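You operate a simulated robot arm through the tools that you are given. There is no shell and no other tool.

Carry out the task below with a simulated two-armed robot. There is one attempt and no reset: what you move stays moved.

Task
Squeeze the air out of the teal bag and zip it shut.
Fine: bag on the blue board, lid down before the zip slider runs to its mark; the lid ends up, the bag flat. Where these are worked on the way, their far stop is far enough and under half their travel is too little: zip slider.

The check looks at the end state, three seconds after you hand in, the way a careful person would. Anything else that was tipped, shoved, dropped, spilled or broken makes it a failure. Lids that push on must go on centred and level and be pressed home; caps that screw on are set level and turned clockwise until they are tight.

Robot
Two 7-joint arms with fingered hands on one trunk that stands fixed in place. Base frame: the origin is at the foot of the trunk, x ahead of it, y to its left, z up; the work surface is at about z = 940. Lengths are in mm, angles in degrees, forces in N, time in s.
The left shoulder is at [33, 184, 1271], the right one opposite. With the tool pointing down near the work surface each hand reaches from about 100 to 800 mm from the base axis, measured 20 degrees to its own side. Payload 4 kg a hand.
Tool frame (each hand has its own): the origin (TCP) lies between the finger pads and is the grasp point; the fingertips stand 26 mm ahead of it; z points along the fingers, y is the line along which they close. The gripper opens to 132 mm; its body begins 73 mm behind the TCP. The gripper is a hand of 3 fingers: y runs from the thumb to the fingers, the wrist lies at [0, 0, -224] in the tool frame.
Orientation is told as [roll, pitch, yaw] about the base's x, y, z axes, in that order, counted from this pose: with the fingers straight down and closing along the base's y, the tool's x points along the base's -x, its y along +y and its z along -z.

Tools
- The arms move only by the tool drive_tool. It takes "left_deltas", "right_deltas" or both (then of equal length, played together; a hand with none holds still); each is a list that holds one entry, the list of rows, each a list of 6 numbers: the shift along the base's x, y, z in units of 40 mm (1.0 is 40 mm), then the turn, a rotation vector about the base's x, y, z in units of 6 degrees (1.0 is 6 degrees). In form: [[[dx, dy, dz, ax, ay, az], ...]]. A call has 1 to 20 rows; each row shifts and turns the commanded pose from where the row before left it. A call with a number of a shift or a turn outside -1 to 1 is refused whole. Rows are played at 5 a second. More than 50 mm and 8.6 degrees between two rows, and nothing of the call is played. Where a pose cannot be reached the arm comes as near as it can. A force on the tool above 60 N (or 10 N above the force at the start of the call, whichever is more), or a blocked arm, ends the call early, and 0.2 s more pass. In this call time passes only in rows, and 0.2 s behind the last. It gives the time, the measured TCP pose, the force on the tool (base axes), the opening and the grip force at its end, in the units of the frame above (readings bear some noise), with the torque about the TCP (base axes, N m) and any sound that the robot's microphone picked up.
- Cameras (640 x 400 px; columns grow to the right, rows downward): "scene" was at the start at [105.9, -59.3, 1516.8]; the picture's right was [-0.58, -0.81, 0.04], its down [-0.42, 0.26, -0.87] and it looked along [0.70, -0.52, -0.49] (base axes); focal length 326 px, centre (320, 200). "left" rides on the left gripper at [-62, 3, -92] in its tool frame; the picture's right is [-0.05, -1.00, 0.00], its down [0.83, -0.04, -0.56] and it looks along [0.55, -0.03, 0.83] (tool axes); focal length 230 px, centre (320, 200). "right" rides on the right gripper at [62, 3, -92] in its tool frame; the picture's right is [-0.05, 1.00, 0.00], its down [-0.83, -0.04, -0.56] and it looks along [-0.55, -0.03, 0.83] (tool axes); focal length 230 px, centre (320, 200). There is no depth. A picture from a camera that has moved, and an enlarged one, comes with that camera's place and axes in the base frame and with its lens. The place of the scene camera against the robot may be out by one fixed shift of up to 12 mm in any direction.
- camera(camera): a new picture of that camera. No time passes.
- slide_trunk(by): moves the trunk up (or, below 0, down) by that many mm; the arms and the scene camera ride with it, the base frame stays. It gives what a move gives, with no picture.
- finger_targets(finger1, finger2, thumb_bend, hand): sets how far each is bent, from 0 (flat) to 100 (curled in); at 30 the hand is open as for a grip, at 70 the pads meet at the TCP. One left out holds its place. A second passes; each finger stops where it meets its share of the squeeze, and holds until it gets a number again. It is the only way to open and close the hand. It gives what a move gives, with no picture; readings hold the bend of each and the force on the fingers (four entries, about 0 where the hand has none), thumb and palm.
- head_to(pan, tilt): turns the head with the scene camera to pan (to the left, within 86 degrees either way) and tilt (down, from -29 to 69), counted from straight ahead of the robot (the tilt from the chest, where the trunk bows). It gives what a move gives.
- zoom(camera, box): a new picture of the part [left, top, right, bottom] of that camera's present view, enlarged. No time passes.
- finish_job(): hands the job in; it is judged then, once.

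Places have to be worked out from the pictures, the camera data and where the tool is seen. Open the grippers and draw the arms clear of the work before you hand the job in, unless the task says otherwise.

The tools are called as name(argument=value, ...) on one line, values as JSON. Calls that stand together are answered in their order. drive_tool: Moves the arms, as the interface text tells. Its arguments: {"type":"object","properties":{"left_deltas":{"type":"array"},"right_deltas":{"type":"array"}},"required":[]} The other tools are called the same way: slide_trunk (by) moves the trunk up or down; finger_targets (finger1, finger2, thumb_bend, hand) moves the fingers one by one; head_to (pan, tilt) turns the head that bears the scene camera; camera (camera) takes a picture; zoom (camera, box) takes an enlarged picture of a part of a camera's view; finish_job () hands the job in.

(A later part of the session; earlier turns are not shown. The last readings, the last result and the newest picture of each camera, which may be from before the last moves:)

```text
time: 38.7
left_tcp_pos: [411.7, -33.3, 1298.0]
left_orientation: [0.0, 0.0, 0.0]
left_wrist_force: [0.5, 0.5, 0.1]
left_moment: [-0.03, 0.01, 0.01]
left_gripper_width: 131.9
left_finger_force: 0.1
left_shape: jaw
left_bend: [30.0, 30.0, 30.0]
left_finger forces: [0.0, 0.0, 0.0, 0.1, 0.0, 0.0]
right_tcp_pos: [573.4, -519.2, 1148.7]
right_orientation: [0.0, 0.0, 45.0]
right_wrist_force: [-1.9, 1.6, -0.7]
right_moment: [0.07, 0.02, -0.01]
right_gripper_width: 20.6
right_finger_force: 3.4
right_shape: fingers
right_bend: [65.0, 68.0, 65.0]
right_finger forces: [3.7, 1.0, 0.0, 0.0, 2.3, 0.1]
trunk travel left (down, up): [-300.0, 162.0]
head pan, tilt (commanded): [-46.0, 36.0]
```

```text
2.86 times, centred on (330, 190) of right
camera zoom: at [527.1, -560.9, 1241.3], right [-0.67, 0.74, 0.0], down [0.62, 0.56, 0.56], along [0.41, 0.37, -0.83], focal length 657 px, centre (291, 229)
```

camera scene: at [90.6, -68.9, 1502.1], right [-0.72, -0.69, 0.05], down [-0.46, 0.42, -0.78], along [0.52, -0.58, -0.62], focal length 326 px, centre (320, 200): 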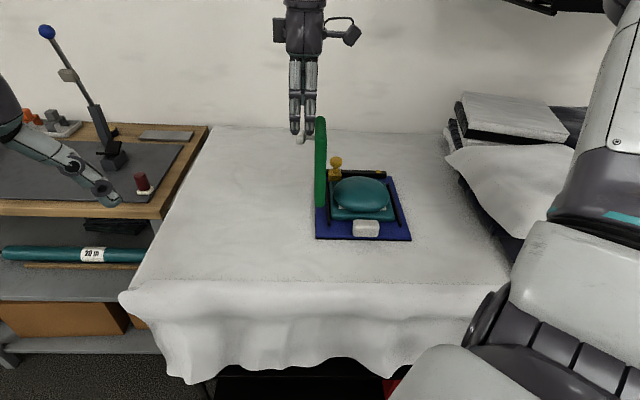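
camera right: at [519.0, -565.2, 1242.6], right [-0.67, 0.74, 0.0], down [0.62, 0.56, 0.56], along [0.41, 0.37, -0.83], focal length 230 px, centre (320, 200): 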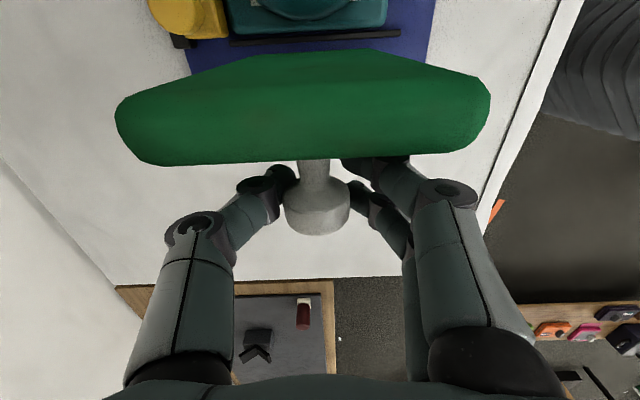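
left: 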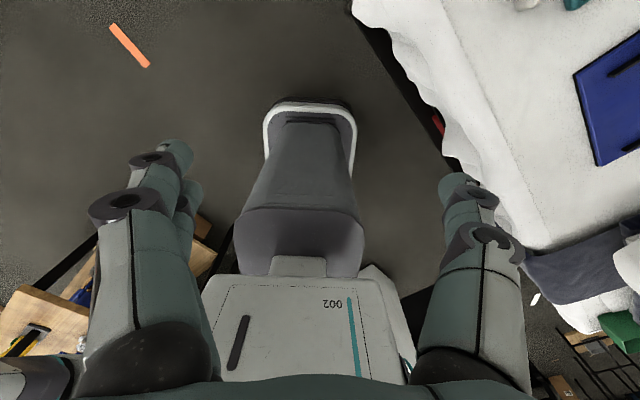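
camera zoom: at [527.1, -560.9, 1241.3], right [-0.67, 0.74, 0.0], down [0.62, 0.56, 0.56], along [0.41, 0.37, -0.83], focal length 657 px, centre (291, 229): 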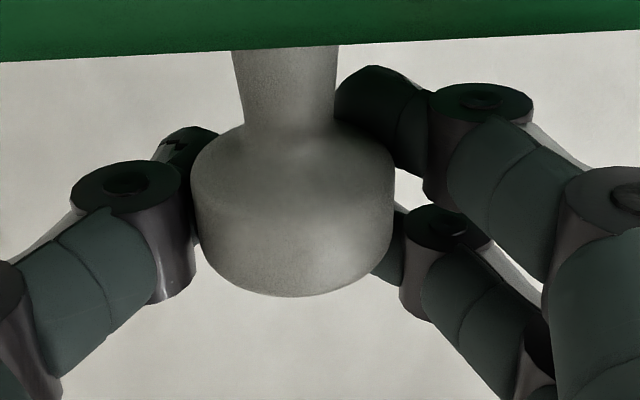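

The grip is even but light at 3.4 N. I raise it modestly to about 10 N so it can guide the lid, then start a first 5° along the arc and watch the lid.

finger_targets(hand="right", finger1=72, finger2=74, thumb_bend=71)

drive_tool(right_deltas=[[[-0.123, -0.123, 0.06, 0, 0, 0], [-0.123, -0.123, 0.05, 0, 0, 0], [0, 0, 0, 0, 0, 0]]])

zoom(camera="scene", box=[270, 80, 370, 220])

```text
time: 39.7
left_tcp_pos: [412.7, -33.7, 1297.5]
left_orientation: [-0.1, 0.0, 0.0]
left_wrist_force: [0.3, 0.6, 0.5]
left_moment: [0.01, -0.03, 0.02]
left_gripper_width: 131.6
left_finger_force: 0.2
left_shape: jaw
left_bend: [30.0, 30.0, 30.0]
left_finger forces: [0.0, 0.1, 0.0, 0.1, 0.0, 0.0]
right_tcp_pos: [573.0, -520.9, 1149.2]
right_orientation: [0.2, 0.0, 44.9]
right_wrist_force: [-0.9, -1.4, 0.5]
right_moment: [0.02, 0.02, -0.02]
right_gripper_width: 18.9
right_finger_force: 8.5
right_shape: fingers
right_bend: [67.0, 73.0, 68.0]
right_finger forces: [7.1, 2.3, 0.0, 0.0, 7.8, 0.0]
trunk travel left (down, up): [-300.0, 162.0]
head pan, tilt (commanded): [-46.0, 36.0]
```

```text
time: 40.5
left_tcp_pos: [413.6, -33.9, 1298.4]
left_orientation: [0.0, 0.0, 0.0]
left_wrist_force: [-1.3, -0.8, -0.6]
left_moment: [0.0, -0.04, 0.0]
left_gripper_width: 131.9
left_finger_force: 0.2
left_shape: jaw
left_bend: [30.0, 30.0, 30.0]
left_finger forces: [0.0, 0.0, 0.0, 0.0, 0.0, 0.1]
right_tcp_pos: [566.2, -529.5, 1153.4]
right_orientation: [0.2, 0.0, 44.9]
right_wrist_force: [-2.1, -0.2, -0.1]
right_moment: [0.04, -0.02, -0.05]
right_gripper_width: 19.1
right_finger_force: 8.3
right_shape: fingers
right_bend: [67.0, 73.0, 68.0]
right_finger forces: [8.6, 1.8, 0.1, 0.1, 7.0, 0.0]
trunk travel left (down, up): [-300.0, 162.0]
head pan, tilt (commanded): [-46.0, 36.0]
```

```text
2.86 times, centred on (320, 150) of scene
camera zoom: at [91.7, -69.6, 1502.0], right [-0.72, -0.69, 0.05], down [-0.46, 0.42, -0.78], along [0.52, -0.58, -0.63], focal length 930 px, centre (320, 343)
```

zoom: 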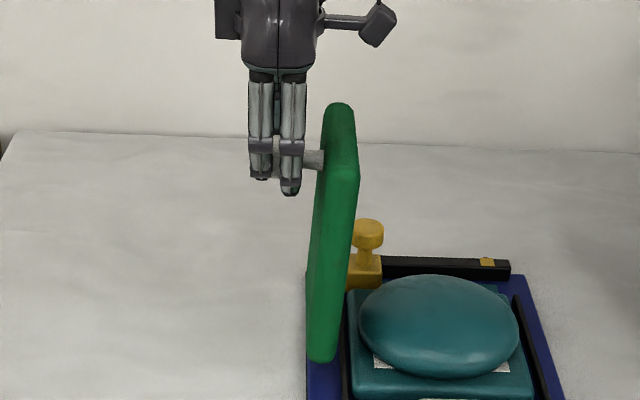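

The lid follows the knob and pivots about its bottom edge, near z ≈ 993. I continue along that arc to about 30° and check again.

drive_tool(right_deltas=[[[-0.251, -0.251, 0.08, 0, 0, 0], [-0.256, -0.256, 0.05, 0, 0, 0], [-0.258, -0.258, 0.018, 0, 0, 0], [-0.258, -0.258, -0.015, 0, 0, 0], [-0.256, -0.256, -0.045, 0, 0, 0], [0, 0, 0, 0, 0, 0]]])

zoom(camera="scene", box=[270, 80, 410, 260])

camera(camera="right")

```text
time: 41.9
left_tcp_pos: [412.6, -32.7, 1296.4]
left_orientation: [-0.1, 0.1, 0.1]
left_wrist_force: [0.0, 0.6, 0.8]
left_moment: [-0.01, 0.01, -0.01]
left_gripper_width: 131.8
left_finger_force: 0.0
left_shape: jaw
left_bend: [30.0, 30.0, 30.0]
left_finger forces: [0.0, 0.1, 0.1, 0.0, 0.1, 0.0]
right_tcp_pos: [514.4, -580.0, 1158.6]
right_orientation: [-0.1, -0.1, 45.0]
right_wrist_force: [1.7, -1.8, -0.2]
right_moment: [-0.01, -0.09, 0.02]
right_gripper_width: 17.8
right_finger_force: 10.2
right_shape: fingers
right_bend: [68.0, 75.0, 68.0]
right_finger forces: [7.2, 5.6, 0.1, 0.0, 7.0, 0.1]
trunk travel left (down, up): [-300.0, 162.0]
head pan, tilt (commanded): [-46.0, 36.0]
```

```text
2.22 times, centred on (340, 170) of scene
camera zoom: at [91.7, -68.9, 1502.1], right [-0.72, -0.69, 0.05], down [-0.46, 0.42, -0.78], along [0.52, -0.58, -0.63], focal length 724 px, centre (276, 267)
```

zoom: 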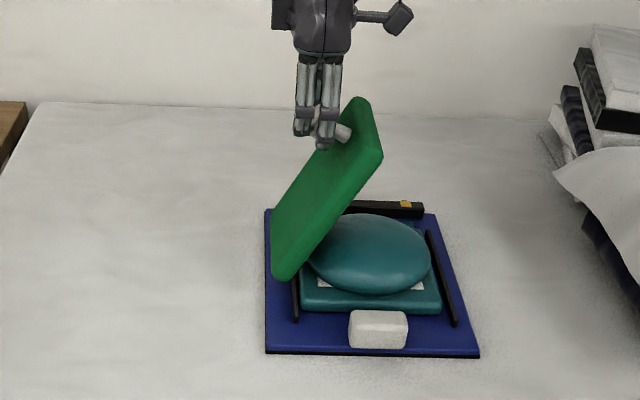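

```text
taken
camera right: at [468.0, -620.1, 1249.6], right [-0.67, 0.74, 0.0], down [0.62, 0.56, 0.55], along [0.41, 0.37, -0.83], focal length 230 px, centre (320, 200)
```

right: 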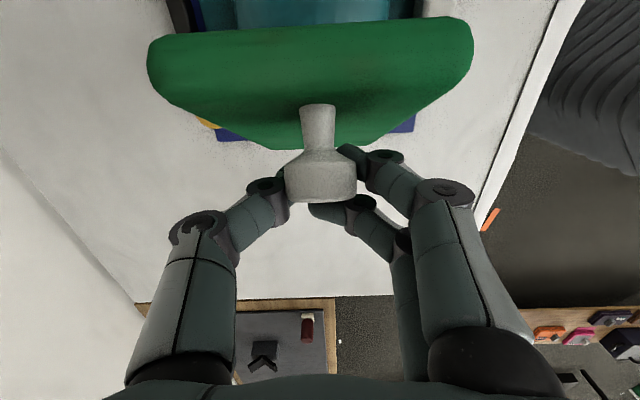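

The lid is at about 32° with low forces. I continue along the arc to about 60°.

drive_tool(right_deltas=[[[-0.251, -0.251, -0.078, 0, 0, 0], [-0.247, -0.247, -0.108, 0, 0, 0], [-0.239, -0.239, -0.14, 0, 0, 0], [-0.23, -0.23, -0.168, 0, 0, 0], [-0.217, -0.217, -0.193, 0, 0, 0], [-0.207, -0.207, -0.223, 0, 0, 0], [0, 0, 0, 0, 0, 0]]])

zoom(camera="scene", box=[270, 80, 410, 260])

camera(camera="right")

```text
time: 43.5
left_tcp_pos: [412.4, -31.9, 1298.2]
left_orientation: [0.0, 0.1, 0.0]
left_wrist_force: [0.3, -0.3, 0.3]
left_moment: [-0.03, 0.04, 0.02]
left_gripper_width: 131.6
left_finger_force: 0.1
left_shape: jaw
left_bend: [30.0, 30.0, 30.0]
left_finger forces: [0.0, 0.0, 0.1, 0.0, 0.1, 0.0]
right_tcp_pos: [459.6, -635.6, 1120.6]
right_orientation: [0.1, -0.1, 45.0]
right_wrist_force: [1.2, 4.0, 0.0]
right_moment: [0.04, -0.2, -0.03]
right_gripper_width: 15.2
right_finger_force: 7.3
right_shape: fingers
right_bend: [67.0, 74.0, 69.0]
right_finger forces: [8.3, 0.0, 0.1, 0.1, 6.0, 0.0]
trunk travel left (down, up): [-300.0, 162.0]
head pan, tilt (commanded): [-46.0, 36.0]
```

```text
2.22 times, centred on (340, 170) of scene
camera zoom: at [92.0, -68.2, 1502.1], right [-0.72, -0.69, 0.05], down [-0.46, 0.42, -0.78], along [0.52, -0.58, -0.63], focal length 724 px, centre (276, 267)
```

zoom: 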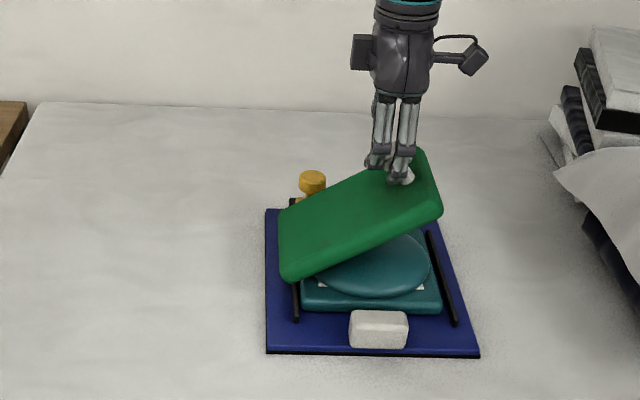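

```text
taken
camera right: at [413.7, -676.0, 1213.1], right [-0.67, 0.74, 0.0], down [0.62, 0.56, 0.55], along [0.41, 0.37, -0.83], focal length 230 px, centre (320, 200)
```

right: 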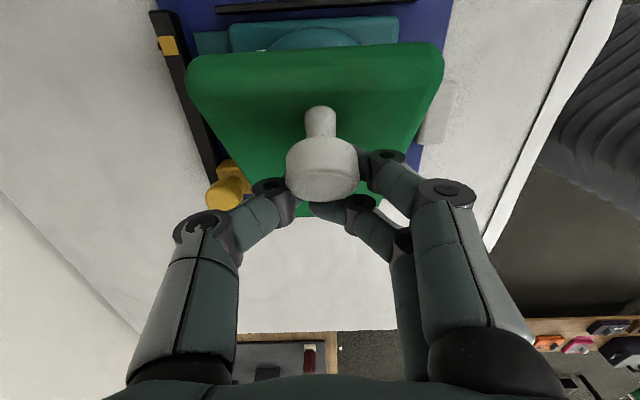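

The lid is at about 30° above closed and about to touch the bag's dome. The knob has drifted about 10 mm ahead of the fingers, so I bring the hand in a little more while following the next 10°.

drive_tool(right_deltas=[[[-0.26, -0.26, -0.22, 0, 0, 0], [-0.25, -0.25, -0.25, 0, 0, 0], [0, 0, 0, 0, 0, 0]]])

zoom(camera="scene", box=[290, 110, 420, 260])

camera(camera="right")

```text
time: 44.3
left_tcp_pos: [413.1, -31.8, 1298.2]
left_orientation: [-0.1, 0.1, 0.0]
left_wrist_force: [-0.4, 0.9, -0.5]
left_moment: [0.02, 0.03, -0.03]
left_gripper_width: 131.8
left_finger_force: 0.2
left_shape: jaw
left_bend: [30.0, 30.0, 30.0]
left_finger forces: [0.1, 0.0, 0.0, 0.0, 0.1, 0.0]
right_tcp_pos: [440.7, -653.9, 1100.3]
right_orientation: [0.1, 0.1, 45.1]
right_wrist_force: [4.9, 10.4, -0.9]
right_moment: [0.16, -0.27, 0.04]
right_gripper_width: 16.9
right_finger_force: 10.9
right_shape: fingers
right_bend: [65.0, 74.0, 69.0]
right_finger forces: [10.7, 0.0, 0.0, 0.0, 10.2, 0.0]
trunk travel left (down, up): [-300.0, 162.0]
head pan, tilt (commanded): [-46.0, 36.0]
```

```text
2.67 times, centred on (355, 185) of scene
camera zoom: at [92.8, -68.0, 1502.0], right [-0.72, -0.69, 0.05], down [-0.46, 0.42, -0.78], along [0.52, -0.58, -0.63], focal length 868 px, centre (227, 240)
```

zoom: 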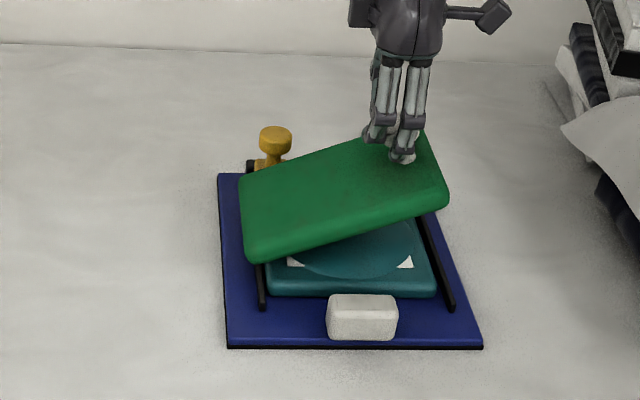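

```text
taken
camera right: at [394.4, -696.1, 1194.1], right [-0.67, 0.74, 0.0], down [0.62, 0.56, 0.55], along [0.41, 0.37, -0.83], focal length 230 px, centre (320, 200)
```

right: 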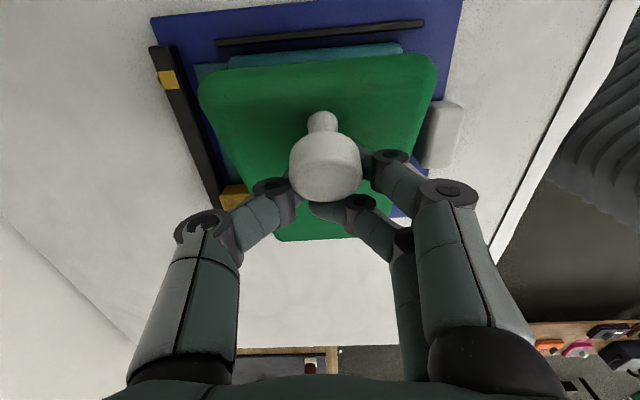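

The tool feels about 11 N toward the lid side, and comparing pictures shows the board has slid about 12 mm because the lid was already resting on the dome. I stop pushing and open the fingers so the lid settles by itself.

finger_targets(hand="right", finger1=45, finger2=45, thumb_bend=45)

camera(camera="scene")

zoom(camera="scene", box=[290, 110, 420, 260])

camera(camera="right")

```text
time: 45.3
left_tcp_pos: [412.7, -32.0, 1297.2]
left_orientation: [0.0, 0.0, 0.0]
left_wrist_force: [0.3, 0.0, -0.1]
left_moment: [0.03, -0.03, 0.0]
left_gripper_width: 131.6
left_finger_force: 0.1
left_shape: jaw
left_bend: [30.0, 30.0, 30.0]
left_finger forces: [0.1, 0.0, 0.0, 0.0, 0.0, 0.0]
right_tcp_pos: [439.2, -656.2, 1103.0]
right_orientation: [0.0, 0.0, 45.0]
right_wrist_force: [0.2, 0.6, 0.5]
right_moment: [0.02, -0.01, 0.02]
right_gripper_width: 84.0
right_finger_force: 0.0
right_shape: fingers
right_bend: [45.0, 45.0, 45.0]
right_finger forces: [0.0, 0.1, 0.0, 0.0, 0.0, 0.0]
trunk travel left (down, up): [-300.0, 162.0]
head pan, tilt (commanded): [-46.0, 36.0]
```

```text
taken
camera scene: at [90.8, -69.0, 1502.1], right [-0.72, -0.69, 0.05], down [-0.46, 0.42, -0.78], along [0.52, -0.58, -0.63], focal length 326 px, centre (320, 200)
```

scene: 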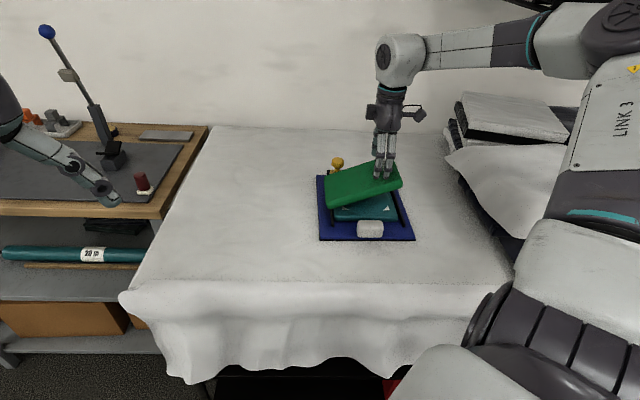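

```text
2.67 times, centred on (355, 185) of scene
camera zoom: at [90.8, -69.0, 1502.1], right [-0.72, -0.69, 0.05], down [-0.46, 0.42, -0.78], along [0.52, -0.58, -0.63], focal length 868 px, centre (227, 240)
```

zoom: 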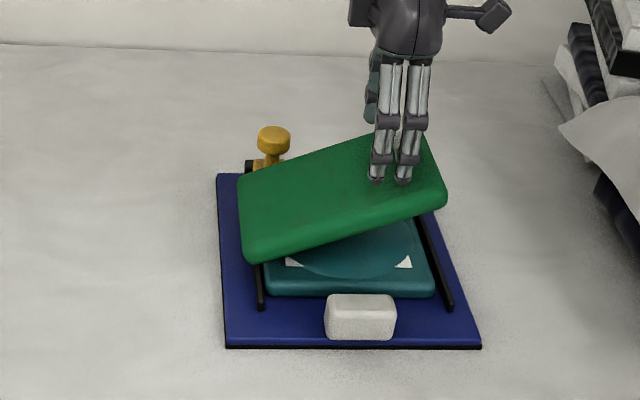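

```text
taken
camera right: at [392.9, -697.0, 1194.8], right [-0.67, 0.74, 0.0], down [0.62, 0.56, 0.56], along [0.41, 0.37, -0.83], focal length 230 px, centre (320, 200)
```

right: 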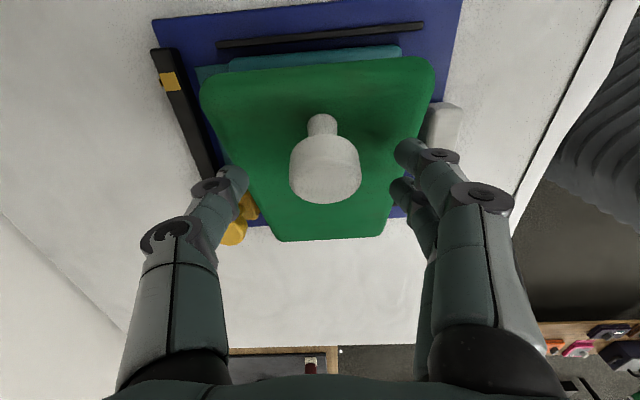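

The lid now rests on the dome about 18° above closed, with no force on the tool. I raise the hand, close the fingers into a blunt tip, and bring it over the lid above the dome so I can press straight down.

drive_tool(right_deltas=[[[0, 0, 0.5, 0, 0, 0], [0, 0, 0.8, 0, 0, 0], [0, 0, 0.7, 0, 0, 0], [0, 0, 0, 0, 0, 0]]])

finger_targets(hand="right", finger1=70, finger2=70, thumb_bend=70)

camera(camera="right")

zoom(camera="scene", box=[290, 90, 430, 250])

```text
time: 46.3
left_tcp_pos: [413.4, -31.4, 1296.2]
left_orientation: [-0.1, 0.0, 0.0]
left_wrist_force: [0.1, 0.3, 0.1]
left_moment: [0.03, 0.02, 0.0]
left_gripper_width: 131.9
left_finger_force: 0.0
left_shape: jaw
left_bend: [30.0, 30.0, 30.0]
left_finger forces: [0.0, 0.0, 0.0, 0.0, 0.1, 0.1]
right_tcp_pos: [440.1, -653.3, 1185.7]
right_orientation: [0.0, 0.1, 44.9]
right_wrist_force: [-0.6, -0.9, 0.4]
right_moment: [0.0, 0.0, 0.0]
right_gripper_width: 84.0
right_finger_force: 0.1
right_shape: fingers
right_bend: [45.0, 45.0, 45.0]
right_finger forces: [0.0, 0.0, 0.0, 0.1, 0.0, 0.0]
trunk travel left (down, up): [-300.0, 162.0]
head pan, tilt (commanded): [-46.0, 36.0]
```

```text
time: 47.3
left_tcp_pos: [412.5, -29.9, 1297.6]
left_orientation: [-0.1, 0.0, 0.0]
left_wrist_force: [-0.5, 0.8, 0.5]
left_moment: [0.0, -0.01, -0.01]
left_gripper_width: 131.7
left_finger_force: 0.0
left_shape: jaw
left_bend: [30.0, 30.0, 30.0]
left_finger forces: [0.1, 0.1, 0.0, 0.1, 0.0, 0.1]
right_tcp_pos: [439.6, -653.9, 1184.8]
right_orientation: [0.0, 0.1, 44.9]
right_wrist_force: [-0.2, 0.4, -0.7]
right_moment: [-0.02, -0.01, -0.01]
right_gripper_width: 6.5
right_finger_force: 0.1
right_shape: fingers
right_bend: [70.0, 70.0, 70.0]
right_finger forces: [0.0, 0.0, 0.0, 0.0, 0.0, 0.0]
trunk travel left (down, up): [-300.0, 162.0]
head pan, tilt (commanded): [-46.0, 36.0]
```

```text
taken
camera right: at [391.9, -694.0, 1276.4], right [-0.67, 0.74, 0.0], down [0.62, 0.56, 0.55], along [0.41, 0.37, -0.83], focal length 230 px, centre (320, 200)
```

right: 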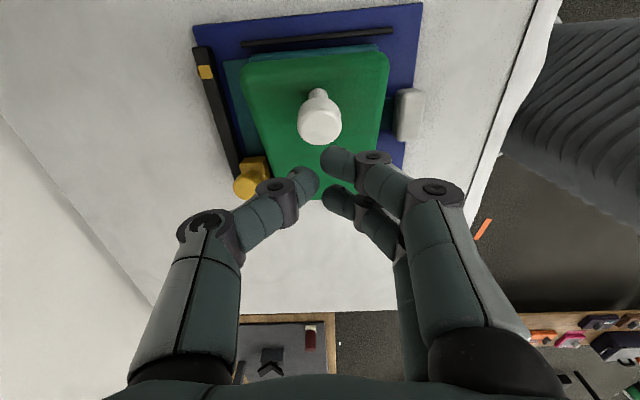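

```text
2.50 times, centred on (360, 170) of scene
camera zoom: at [91.6, -67.2, 1502.2], right [-0.72, -0.69, 0.05], down [-0.46, 0.42, -0.78], along [0.52, -0.58, -0.62], focal length 814 px, centre (220, 275)
```

zoom: 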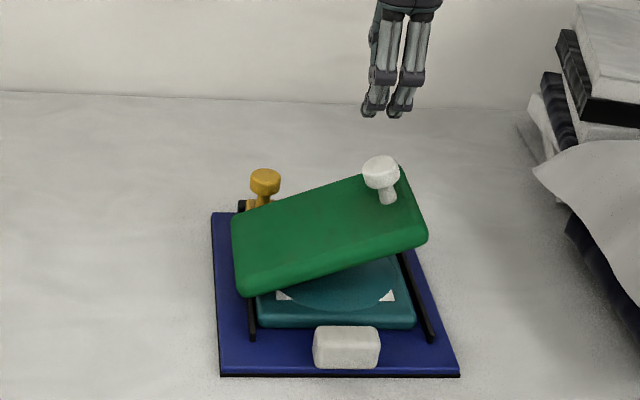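

The whole lid is in view: hinge side near v = −30, free edge near v = −209, knob near v = −155. I move to v ≈ −122, between the hinge and the knob and above the dome, and descend to just above the lid.

drive_tool(right_deltas=[[[0.27, 0.27, 0, 0, 0, 0], [0.26, 0.26, -0.3, 0, 0, 0], [0, 0, -0.8, 0, 0, 0], [0, 0, -0.8, 0, 0, 0], [0, 0, -0.6, 0, 0, 0], [0, 0, 0, 0, 0, 0]]])

camera(camera="right")

zoom(camera="scene", box=[290, 90, 430, 250])

```text
time: 48.7
left_tcp_pos: [411.1, -32.4, 1297.8]
left_orientation: [0.0, -0.1, 0.0]
left_wrist_force: [0.1, 1.1, 0.3]
left_moment: [-0.04, -0.01, 0.02]
left_gripper_width: 132.0
left_finger_force: 0.0
left_shape: jaw
left_bend: [30.0, 30.0, 30.0]
left_finger forces: [0.1, 0.2, 0.0, 0.0, 0.0, 0.1]
right_tcp_pos: [457.1, -633.3, 1083.1]
right_orientation: [-0.1, 0.0, 45.1]
right_wrist_force: [0.2, -0.8, -0.1]
right_moment: [-0.01, 0.02, -0.03]
right_gripper_width: 5.9
right_finger_force: 0.1
right_shape: fingers
right_bend: [70.0, 70.0, 70.0]
right_finger forces: [0.1, 0.0, 0.0, 0.0, 0.0, 0.0]
trunk travel left (down, up): [-300.0, 162.0]
head pan, tilt (commanded): [-46.0, 36.0]
```

```text
taken
camera right: at [410.9, -673.6, 1174.6], right [-0.67, 0.74, 0.0], down [0.62, 0.56, 0.56], along [0.41, 0.37, -0.83], focal length 230 px, centre (320, 200)
```

right: 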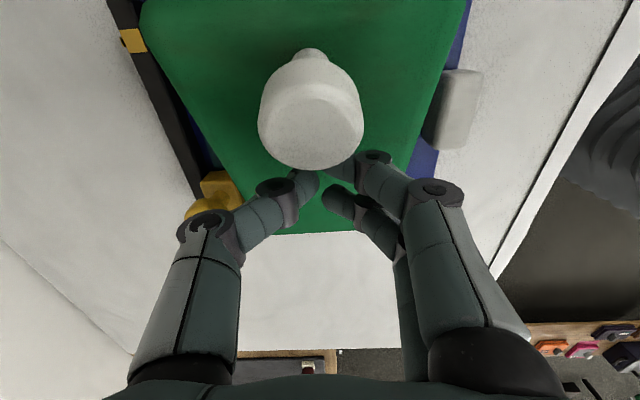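

```text
2.50 times, centred on (360, 170) of scene
camera zoom: at [90.5, -68.9, 1502.2], right [-0.72, -0.69, 0.05], down [-0.46, 0.42, -0.78], along [0.52, -0.58, -0.62], focal length 814 px, centre (220, 275)
```

zoom: 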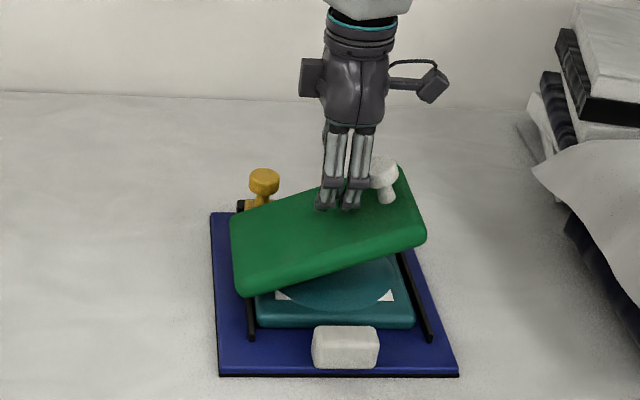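

The closed fingertips are just above the lid. I press down in small steps and watch the force.

drive_tool(right_deltas=[[[0, 0, -0.15, 0, 0, 0], [0, 0, -0.1, 0, 0, 0], [0, 0, -0.1, 0, 0, 0], [0, 0, -0.1, 0, 0, 0], [0, 0, -0.1, 0, 0, 0], [0, 0, 0, 0, 0, 0]]])

zoom(camera="scene", box=[290, 90, 430, 250])

```text
time: 50.1
left_tcp_pos: [412.3, -31.9, 1299.0]
left_orientation: [0.0, 0.0, 0.0]
left_wrist_force: [0.7, 0.2, -0.6]
left_moment: [-0.01, -0.02, 0.01]
left_gripper_width: 131.7
left_finger_force: 0.0
left_shape: jaw
left_bend: [30.0, 30.0, 30.0]
left_finger forces: [0.0, 0.0, 0.0, 0.1, 0.0, 0.0]
right_tcp_pos: [459.3, -634.7, 1061.9]
right_orientation: [0.0, -0.1, 44.9]
right_wrist_force: [-0.4, -0.3, 1.3]
right_moment: [0.03, 0.04, -0.02]
right_gripper_width: 5.5
right_finger_force: 0.8
right_shape: fingers
right_bend: [70.0, 70.0, 70.0]
right_finger forces: [0.9, 0.0, 0.0, 0.1, 0.0, 0.0]
trunk travel left (down, up): [-300.0, 162.0]
head pan, tilt (commanded): [-46.0, 36.0]
```

```text
2.50 times, centred on (360, 170) of scene
camera zoom: at [90.9, -68.7, 1502.1], right [-0.72, -0.69, 0.05], down [-0.46, 0.42, -0.78], along [0.52, -0.58, -0.62], focal length 814 px, centre (220, 275)
```

zoom: 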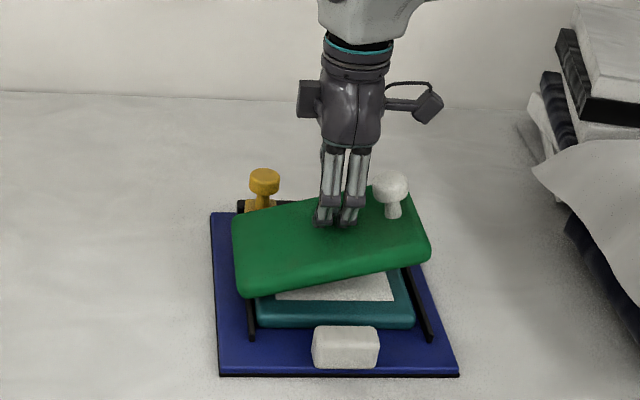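

With about 1 N of force the lid goes down and the dome is already flattening, with the label now showing. I keep pressing down in small steps until the lid meets its stop.

drive_tool(right_deltas=[[[0, 0, -0.1, 0, 0, 0], [0, 0, -0.1, 0, 0, 0], [0, 0, -0.1, 0, 0, 0], [0, 0, -0.1, 0, 0, 0], [0, 0, 0, 0, 0, 0]]])

zoom(camera="scene", box=[290, 90, 430, 250])

```text
time: 51.3
left_tcp_pos: [410.8, -32.5, 1297.3]
left_orientation: [0.1, 0.0, 0.0]
left_wrist_force: [-0.3, -0.1, -0.1]
left_moment: [0.05, -0.01, 0.02]
left_gripper_width: 132.0
left_finger_force: 0.2
left_shape: jaw
left_bend: [30.0, 30.0, 30.0]
left_finger forces: [0.0, 0.1, 0.0, 0.0, 0.0, 0.0]
right_tcp_pos: [458.5, -633.9, 1043.7]
right_orientation: [0.0, 0.0, 45.0]
right_wrist_force: [0.7, 0.2, 0.9]
right_moment: [-0.02, 0.03, 0.0]
right_gripper_width: 5.0
right_finger_force: 0.3
right_shape: fingers
right_bend: [70.0, 70.0, 70.0]
right_finger forces: [0.9, 0.0, 0.1, 0.1, 0.0, 0.0]
trunk travel left (down, up): [-300.0, 162.0]
head pan, tilt (commanded): [-46.0, 36.0]
```

```text
2.50 times, centred on (360, 170) of scene
camera zoom: at [90.9, -68.7, 1502.1], right [-0.72, -0.69, 0.05], down [-0.46, 0.42, -0.78], along [0.52, -0.58, -0.62], focal length 814 px, centre (220, 275)
```

zoom: 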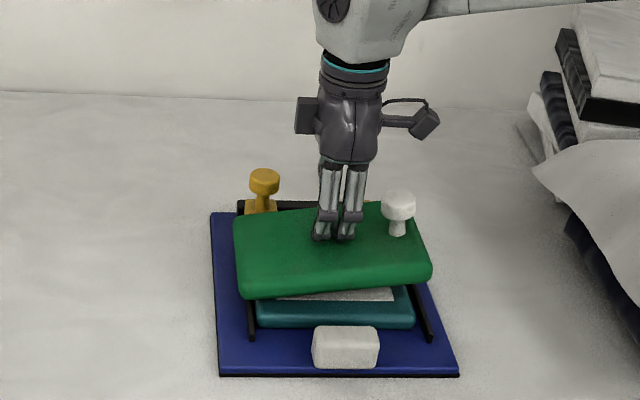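

The lid keeps going down at about 1 N, with only a small angle left. I continue until I feel it stop.

drive_tool(right_deltas=[[[0, 0, -0.08, 0, 0, 0], [0, 0, -0.08, 0, 0, 0], [0, 0, -0.08, 0, 0, 0], [0, 0, 0, 0, 0, 0]]])

zoom(camera="scene", box=[290, 90, 430, 250])

```text
time: 52.3
left_tcp_pos: [412.4, -32.8, 1297.5]
left_orientation: [0.0, 0.0, 0.1]
left_wrist_force: [-0.6, 0.6, 0.5]
left_moment: [0.03, 0.01, 0.04]
left_gripper_width: 132.0
left_finger_force: 0.1
left_shape: jaw
left_bend: [30.0, 30.0, 30.0]
left_finger forces: [0.1, 0.0, 0.0, 0.0, 0.1, 0.0]
right_tcp_pos: [459.1, -634.4, 1035.8]
right_orientation: [0.0, 0.0, 45.0]
right_wrist_force: [0.8, 0.5, 1.3]
right_moment: [0.0, -0.02, -0.01]
right_gripper_width: 4.9
right_finger_force: 0.4
right_shape: fingers
right_bend: [70.0, 70.0, 70.0]
right_finger forces: [0.5, 0.1, 0.0, 0.0, 0.3, 0.1]
trunk travel left (down, up): [-300.0, 162.0]
head pan, tilt (commanded): [-46.0, 36.0]
```

```text
2.50 times, centred on (360, 170) of scene
camera zoom: at [90.8, -68.8, 1502.1], right [-0.72, -0.69, 0.05], down [-0.46, 0.42, -0.78], along [0.52, -0.58, -0.62], focal length 814 px, centre (220, 275)
```

zoom: 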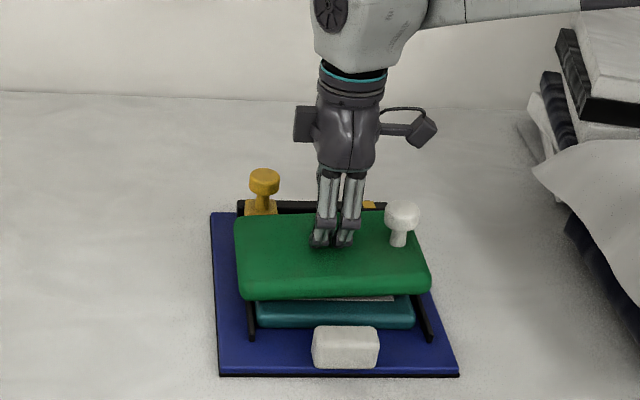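

A few degrees remain and there is still no hard stop. I press a bit further in small steps.

drive_tool(right_deltas=[[[0, 0, -0.07, 0, 0, 0], [0, 0, -0.07, 0, 0, 0], [0, 0, -0.07, 0, 0, 0], [0, 0, 0, 0, 0, 0]]])

zoom(camera="scene", box=[290, 90, 430, 250])

```text
time: 53.3
left_tcp_pos: [412.1, -32.2, 1298.1]
left_orientation: [0.0, 0.0, 0.0]
left_wrist_force: [-0.1, -0.6, -0.3]
left_moment: [-0.04, 0.03, 0.01]
left_gripper_width: 132.0
left_finger_force: 0.1
left_shape: jaw
left_bend: [30.0, 30.0, 30.0]
left_finger forces: [0.0, 0.0, 0.1, 0.0, 0.0, 0.0]
right_tcp_pos: [459.8, -635.0, 1029.0]
right_orientation: [-0.2, -0.2, 45.0]
right_wrist_force: [-0.2, -2.1, 10.2]
right_moment: [-0.07, 0.0, 0.02]
right_gripper_width: 5.0
right_finger_force: 5.3
right_shape: fingers
right_bend: [70.0, 70.0, 70.0]
right_finger forces: [1.1, 1.4, 0.0, 0.0, 7.1, 0.0]
trunk travel left (down, up): [-300.0, 162.0]
head pan, tilt (commanded): [-46.0, 36.0]
```

```text
2.50 times, centred on (360, 170) of scene
camera zoom: at [90.0, -68.1, 1502.3], right [-0.72, -0.69, 0.05], down [-0.46, 0.42, -0.78], along [0.52, -0.58, -0.62], focal length 814 px, centre (220, 275)
```

zoom: 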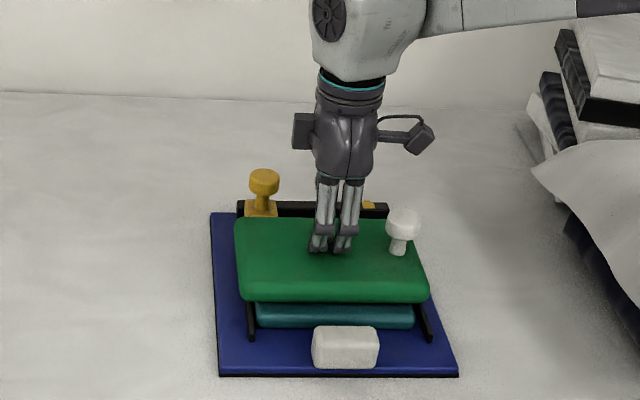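

The force jumped to 10 N and the lid now looks level, so it is at its stop. I press a touch more to be sure, then lift the hand away and see whether it stays down.

drive_tool(right_deltas=[[[0, 0, -0.04, 0, 0, 0], [0, 0, 0, 0, 0, 0], [0, 0, 0, 0, 0, 0]]])

drive_tool(right_deltas=[[[0, 0, 0.3, 0, 0, 0], [0, 0, 0.8, 0, 0, 0], [0, 0, 0.9, 0, 0, 0], [0, 0, 0.9, 0, 0, 0], [0, 0, 0.9, 0, 0, 0], [0, 0, 0, 0, 0, 0]]])

camera(camera="right")

zoom(camera="scene", box=[290, 90, 430, 250])

```text
time: 54.1
left_tcp_pos: [410.5, -33.0, 1296.6]
left_orientation: [-0.2, -0.2, 0.0]
left_wrist_force: [0.5, 0.4, -0.4]
left_moment: [0.02, -0.02, -0.02]
left_gripper_width: 131.6
left_finger_force: 0.2
left_shape: jaw
left_bend: [30.0, 30.0, 30.0]
left_finger forces: [0.0, 0.0, 0.0, 0.1, 0.0, 0.0]
right_tcp_pos: [459.0, -634.8, 1028.6]
right_orientation: [-0.3, -0.1, 45.0]
right_wrist_force: [1.1, -5.0, 23.1]
right_moment: [-0.25, -0.13, 0.01]
right_gripper_width: 5.2
right_finger_force: 11.4
right_shape: fingers
right_bend: [70.0, 70.0, 70.0]
right_finger forces: [2.7, 3.4, 0.0, 0.0, 16.6, 0.0]
trunk travel left (down, up): [-300.0, 162.0]
head pan, tilt (commanded): [-46.0, 36.0]
```

```text
time: 55.5
left_tcp_pos: [412.6, -33.1, 1298.2]
left_orientation: [0.0, 0.0, 0.0]
left_wrist_force: [-0.2, 0.2, 0.4]
left_moment: [0.01, 0.03, -0.01]
left_gripper_width: 131.9
left_finger_force: 0.1
left_shape: jaw
left_bend: [30.0, 30.0, 30.0]
left_finger forces: [0.0, 0.0, 0.0, 0.0, 0.1, 0.0]
right_tcp_pos: [460.1, -636.6, 1177.2]
right_orientation: [0.0, 0.0, 45.1]
right_wrist_force: [-0.1, -0.1, -0.4]
right_moment: [0.02, 0.01, 0.0]
right_gripper_width: 5.3
right_finger_force: 0.0
right_shape: fingers
right_bend: [70.0, 70.0, 70.0]
right_finger forces: [0.0, 0.1, 0.1, 0.0, 0.1, 0.1]
trunk travel left (down, up): [-300.0, 162.0]
head pan, tilt (commanded): [-46.0, 36.0]
```

```text
taken
camera right: at [413.8, -677.0, 1269.5], right [-0.67, 0.74, 0.0], down [0.62, 0.56, 0.56], along [0.41, 0.37, -0.83], focal length 230 px, centre (320, 200)
```

right: 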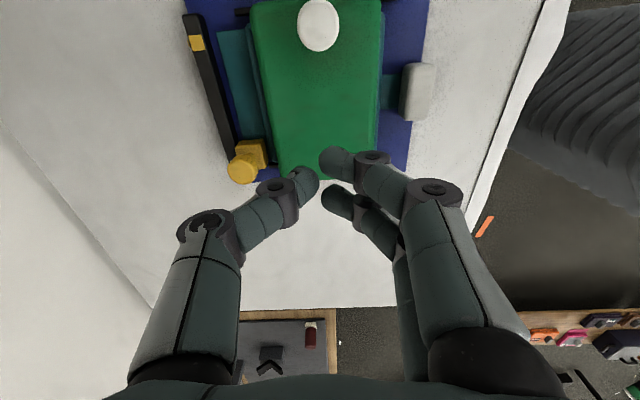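

```text
2.50 times, centred on (360, 170) of scene
camera zoom: at [91.3, -69.3, 1502.0], right [-0.72, -0.69, 0.05], down [-0.46, 0.42, -0.78], along [0.52, -0.58, -0.63], focal length 814 px, centre (220, 275)
```

zoom: 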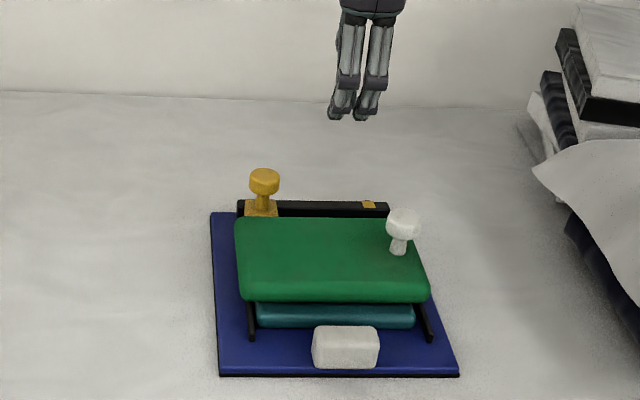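

The lid stays down and level, with its top near z ≈ 1003. Next is the slider, so I zoom in on its knob to measure it before turning the hand back.

zoom(camera="scene", box=[320, 140, 400, 200])

zoom(camera="right", box=[170, 0, 310, 200])

```text
6.67 times, centred on (360, 170) of scene
camera zoom: at [91.3, -69.3, 1502.0], right [-0.72, -0.69, 0.05], down [-0.46, 0.42, -0.78], along [0.52, -0.58, -0.63], focal length 2170 px, centre (53, 400)
```

zoom: 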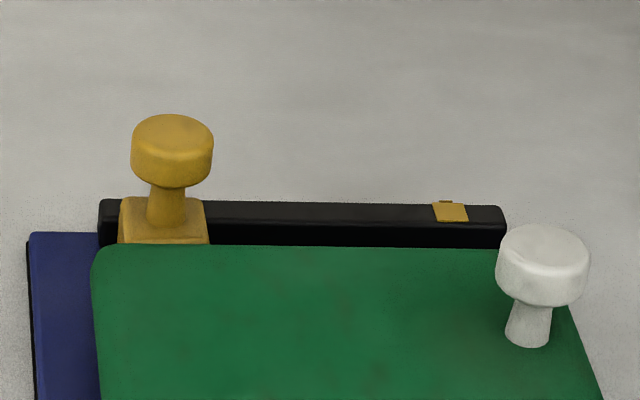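

```text
2.00 times, centred on (240, 100) of right
camera zoom: at [413.8, -677.0, 1269.5], right [-0.67, 0.74, 0.0], down [0.62, 0.56, 0.56], along [0.41, 0.37, -0.83], focal length 460 px, centre (480, 400)
```

zoom: 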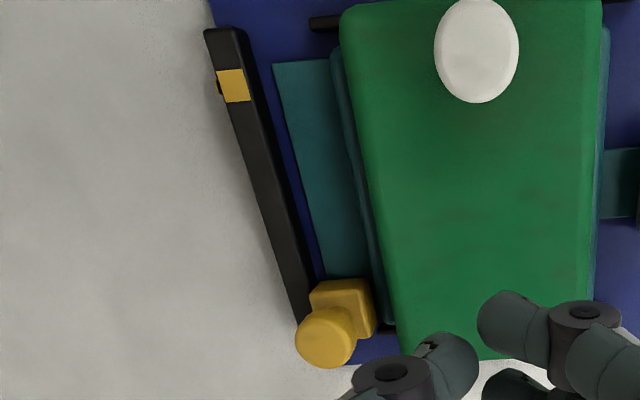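

The slider knob has a 35 mm head at z 1003–1018, near u 870, v −69, and the mark is near v −198. I raise the hand, turn it back to −45° yaw so it closes along the rail, and move toward the slider side.

drive_tool(right_deltas=[[[0, 0, 0.9, 0, 0, 0], [0, 0, 0.9, 0, 0, -0.5], [0.094, 0.035, 0, 0, 0, -1], [0.094, 0.035, 0, 0, 0, -1], [0.094, 0.035, 0, 0, 0, -1], [0.094, 0.035, 0, 0, 0, -1], [0.094, 0.035, 0, 0, 0, -1], [0.094, 0.035, 0, 0, 0, -1], [0.094, 0.035, 0, 0, 0, -1], [0.094, 0.035, 0, 0, 0, -1], [0.094, 0.035, 0, 0, 0, -1], [0.094, 0.035, 0, 0, 0, -1], [0.094, 0.035, 0, 0, 0, -1], [0.094, 0.035, 0, 0, 0, -1], [0.094, 0.035, 0, 0, 0, -1], [0.094, 0.035, 0, 0, 0, -1], [0.094, 0.035, 0, 0, 0, -0.5]]])

finger_targets(hand="right", finger1=45, finger2=45, thumb_bend=45)

camera(camera="right")

camera(camera="scene")

```text
time: 59.1
left_tcp_pos: [413.1, -33.2, 1297.9]
left_orientation: [0.0, 0.0, 0.0]
left_wrist_force: [-0.6, 0.3, -0.2]
left_moment: [0.02, 0.01, 0.02]
left_gripper_width: 132.3
left_finger_force: 0.1
left_shape: jaw
left_bend: [30.0, 30.0, 30.0]
left_finger forces: [0.1, 0.0, 0.1, 0.0, 0.0, 0.0]
right_tcp_pos: [517.3, -614.2, 1248.3]
right_orientation: [-0.1, 0.0, -45.1]
right_wrist_force: [-0.2, -0.3, 0.4]
right_moment: [-0.01, -0.01, 0.02]
right_gripper_width: 5.4
right_finger_force: 0.1
right_shape: fingers
right_bend: [70.0, 70.0, 70.0]
right_finger forces: [0.0, 0.1, 0.0, 0.1, 0.0, 0.1]
trunk travel left (down, up): [-300.0, 162.0]
head pan, tilt (commanded): [-46.0, 36.0]
```

```text
time: 60.1
left_tcp_pos: [412.9, -32.9, 1298.8]
left_orientation: [0.0, 0.1, -0.1]
left_wrist_force: [-0.3, 0.0, -0.2]
left_moment: [0.01, -0.03, -0.01]
left_gripper_width: 131.6
left_finger_force: 0.0
left_shape: jaw
left_bend: [30.0, 30.0, 30.0]
left_finger forces: [0.1, 0.0, 0.0, 0.0, 0.1, 0.0]
right_tcp_pos: [517.9, -614.9, 1249.4]
right_orientation: [0.0, 0.0, -45.0]
right_wrist_force: [0.3, 0.5, -0.2]
right_moment: [0.0, 0.0, 0.04]
right_gripper_width: 84.1
right_finger_force: 0.0
right_shape: fingers
right_bend: [45.0, 45.0, 45.0]
right_finger forces: [0.1, 0.1, 0.0, 0.0, 0.0, 0.0]
trunk travel left (down, up): [-300.0, 162.0]
head pan, tilt (commanded): [-46.0, 36.0]
```

```text
taken
camera right: at [475.7, -568.1, 1341.5], right [0.74, 0.67, 0.0], down [0.56, -0.62, 0.56], along [0.37, -0.41, -0.83], focal length 230 px, centre (320, 200)
```

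right: 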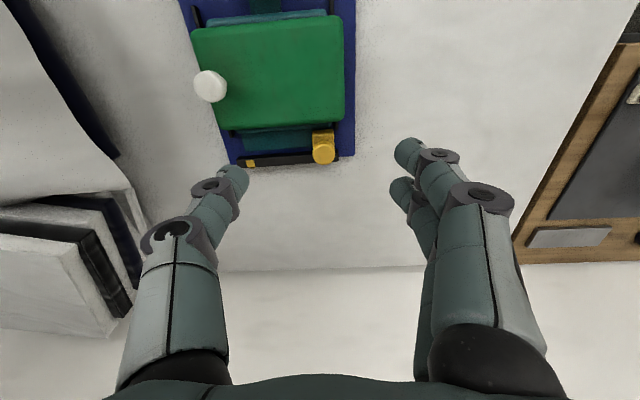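

```text
taken
camera scene: at [91.0, -68.8, 1502.1], right [-0.72, -0.69, 0.05], down [-0.46, 0.42, -0.78], along [0.52, -0.58, -0.63], focal length 326 px, centre (320, 200)
```

scene: 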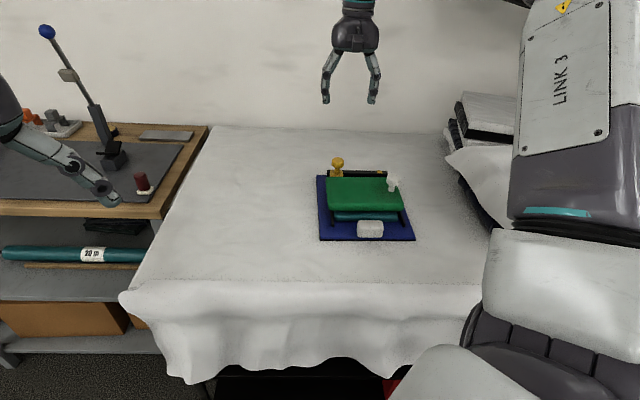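

The hand is at −45° yaw with the slider in the camera's view. I zoom in to locate the knob precisely.

zoom(camera="right", box=[180, 0, 370, 180])

zoom(camera="right", box=[280, 110, 370, 180])

```text
2.22 times, centred on (275, 90) of right
camera zoom: at [475.7, -568.1, 1341.5], right [0.74, 0.67, 0.0], down [0.56, -0.62, 0.56], along [0.37, -0.41, -0.83], focal length 511 px, centre (420, 444)
```

zoom: 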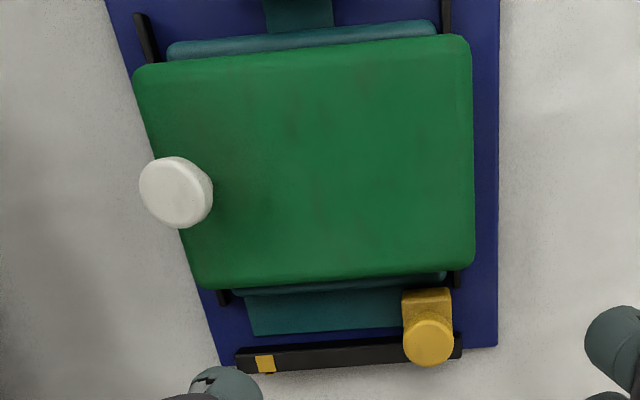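

```text
5.71 times, centred on (325, 145) of right
camera zoom: at [475.7, -568.1, 1341.5], right [0.74, 0.67, 0.0], down [0.56, -0.62, 0.56], along [0.37, -0.41, -0.83], focal length 1315 px, centre (291, 514)
```

zoom: 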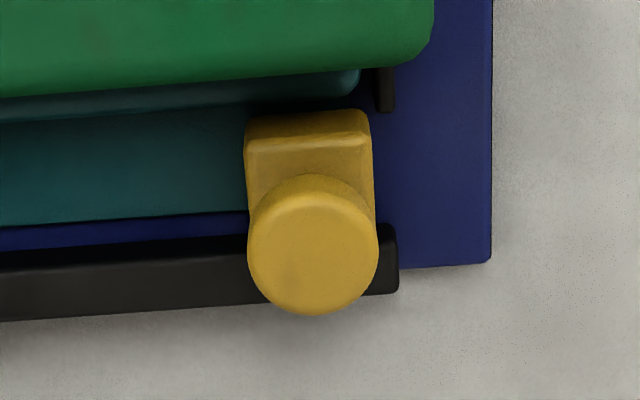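

The slider knob is centred at about u 870.6, v −67, with its top near z 1018. I tilt the hand 12° forward for reach, which also keeps the camera housing above the lid knob, and move over the slider at z ≈ 1090.

drive_tool(right_deltas=[[[0.2, -0.2, -0.4, -0.35, -0.35, 0], [0.25, -0.25, -0.7, -0.35, -0.35, 0], [0.27, -0.25, -0.8, -0.35, -0.35, 0], [0.25, -0.25, -0.9, -0.36, -0.36, 0], [0.27, -0.25, -0.8, 0, 0, 0], [0, 0, -0.4, 0, 0, 0], [0, 0, 0, 0, 0, 0]]])

camera(camera="right")

zoom(camera="scene", box=[290, 90, 430, 250])

```text
time: 61.7
left_tcp_pos: [412.3, -33.2, 1298.8]
left_orientation: [0.0, 0.1, 0.1]
left_wrist_force: [0.5, 0.2, 0.4]
left_moment: [-0.02, 0.02, 0.0]
left_gripper_width: 132.0
left_finger_force: 0.0
left_shape: jaw
left_bend: [30.0, 30.0, 30.0]
left_finger forces: [0.1, 0.0, 0.0, 0.0, 0.1, 0.0]
right_tcp_pos: [563.8, -660.7, 1089.9]
right_orientation: [0.0, -12.0, -45.0]
right_wrist_force: [-0.2, 1.0, 0.3]
right_moment: [-0.02, -0.02, 0.0]
right_gripper_width: 84.2
right_finger_force: 0.1
right_shape: fingers
right_bend: [45.0, 45.0, 45.0]
right_finger forces: [0.1, 0.1, 0.0, 0.0, 0.0, 0.0]
trunk travel left (down, up): [-300.0, 162.0]
head pan, tilt (commanded): [-46.0, 36.0]
```

```text
taken
camera right: at [510.2, -602.3, 1166.0], right [0.74, 0.67, 0.01], down [0.46, -0.52, 0.72], along [0.49, -0.53, -0.7], focal length 230 px, centre (320, 200)
```

right: 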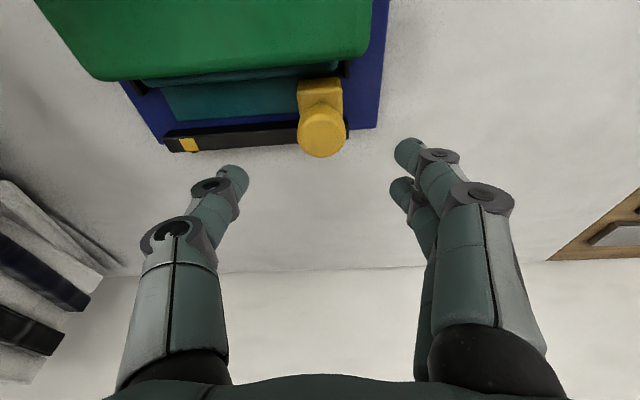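

```text
2.50 times, centred on (360, 170) of scene
camera zoom: at [90.6, -68.5, 1502.2], right [-0.72, -0.69, 0.05], down [-0.46, 0.42, -0.78], along [0.52, -0.58, -0.62], focal length 814 px, centre (220, 275)
```

zoom: 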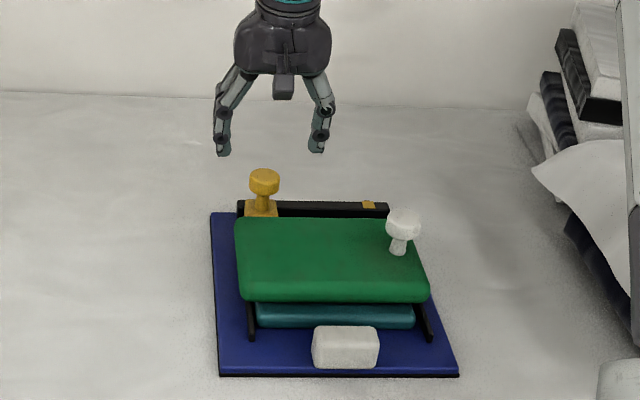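

The knob is about 4.5 mm ahead and 1.5 mm to the lid side of the TCP. I correct that and lower around the knob head to z ≈ 1011.

drive_tool(right_deltas=[[[0.106, -0.053, -0.45, 0, 0, 0], [0, 0, -0.5, 0, 0, 0], [0, 0, -0.5, 0, 0, 0], [0, 0, -0.5, 0, 0, 0], [0, 0, 0, 0, 0, 0]]])

camera(camera="right")

zoom(camera="scene", box=[290, 110, 430, 250])

```text
time: 62.9
left_tcp_pos: [411.4, -34.3, 1298.7]
left_orientation: [0.0, 0.0, -0.1]
left_wrist_force: [-0.1, 0.0, 0.3]
left_moment: [-0.02, 0.0, 0.0]
left_gripper_width: 131.9
left_finger_force: 0.2
left_shape: jaw
left_bend: [30.0, 30.0, 30.0]
left_finger forces: [0.1, 0.0, 0.0, 0.1, 0.0, 0.0]
right_tcp_pos: [571.2, -663.6, 1011.5]
right_orientation: [-0.1, -12.0, -45.0]
right_wrist_force: [-0.4, 0.0, -0.2]
right_moment: [0.0, 0.01, 0.0]
right_gripper_width: 84.3
right_finger_force: 0.0
right_shape: fingers
right_bend: [45.0, 45.0, 45.0]
right_finger forces: [0.0, 0.0, 0.1, 0.0, 0.0, 0.0]
trunk travel left (down, up): [-300.0, 162.0]
head pan, tilt (commanded): [-46.0, 36.0]
```

```text
taken
camera right: at [516.6, -605.2, 1088.5], right [0.74, 0.67, 0.01], down [0.46, -0.52, 0.72], along [0.49, -0.53, -0.7], focal length 230 px, centre (320, 200)
```

right: 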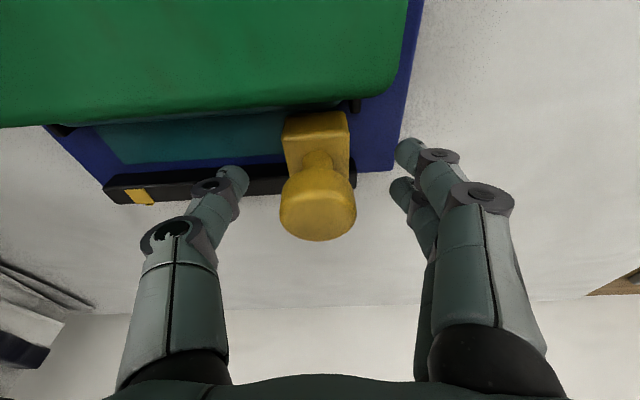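

```text
2.86 times, centred on (360, 180) of scene
camera zoom: at [90.5, -68.6, 1502.2], right [-0.72, -0.69, 0.05], down [-0.46, 0.42, -0.78], along [0.52, -0.58, -0.62], focal length 930 px, centre (206, 257)
```

zoom: 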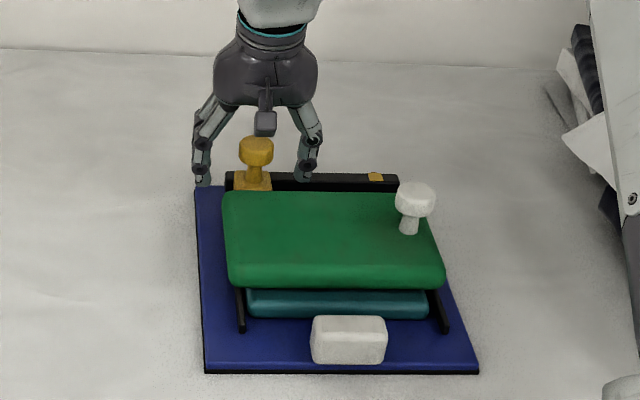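

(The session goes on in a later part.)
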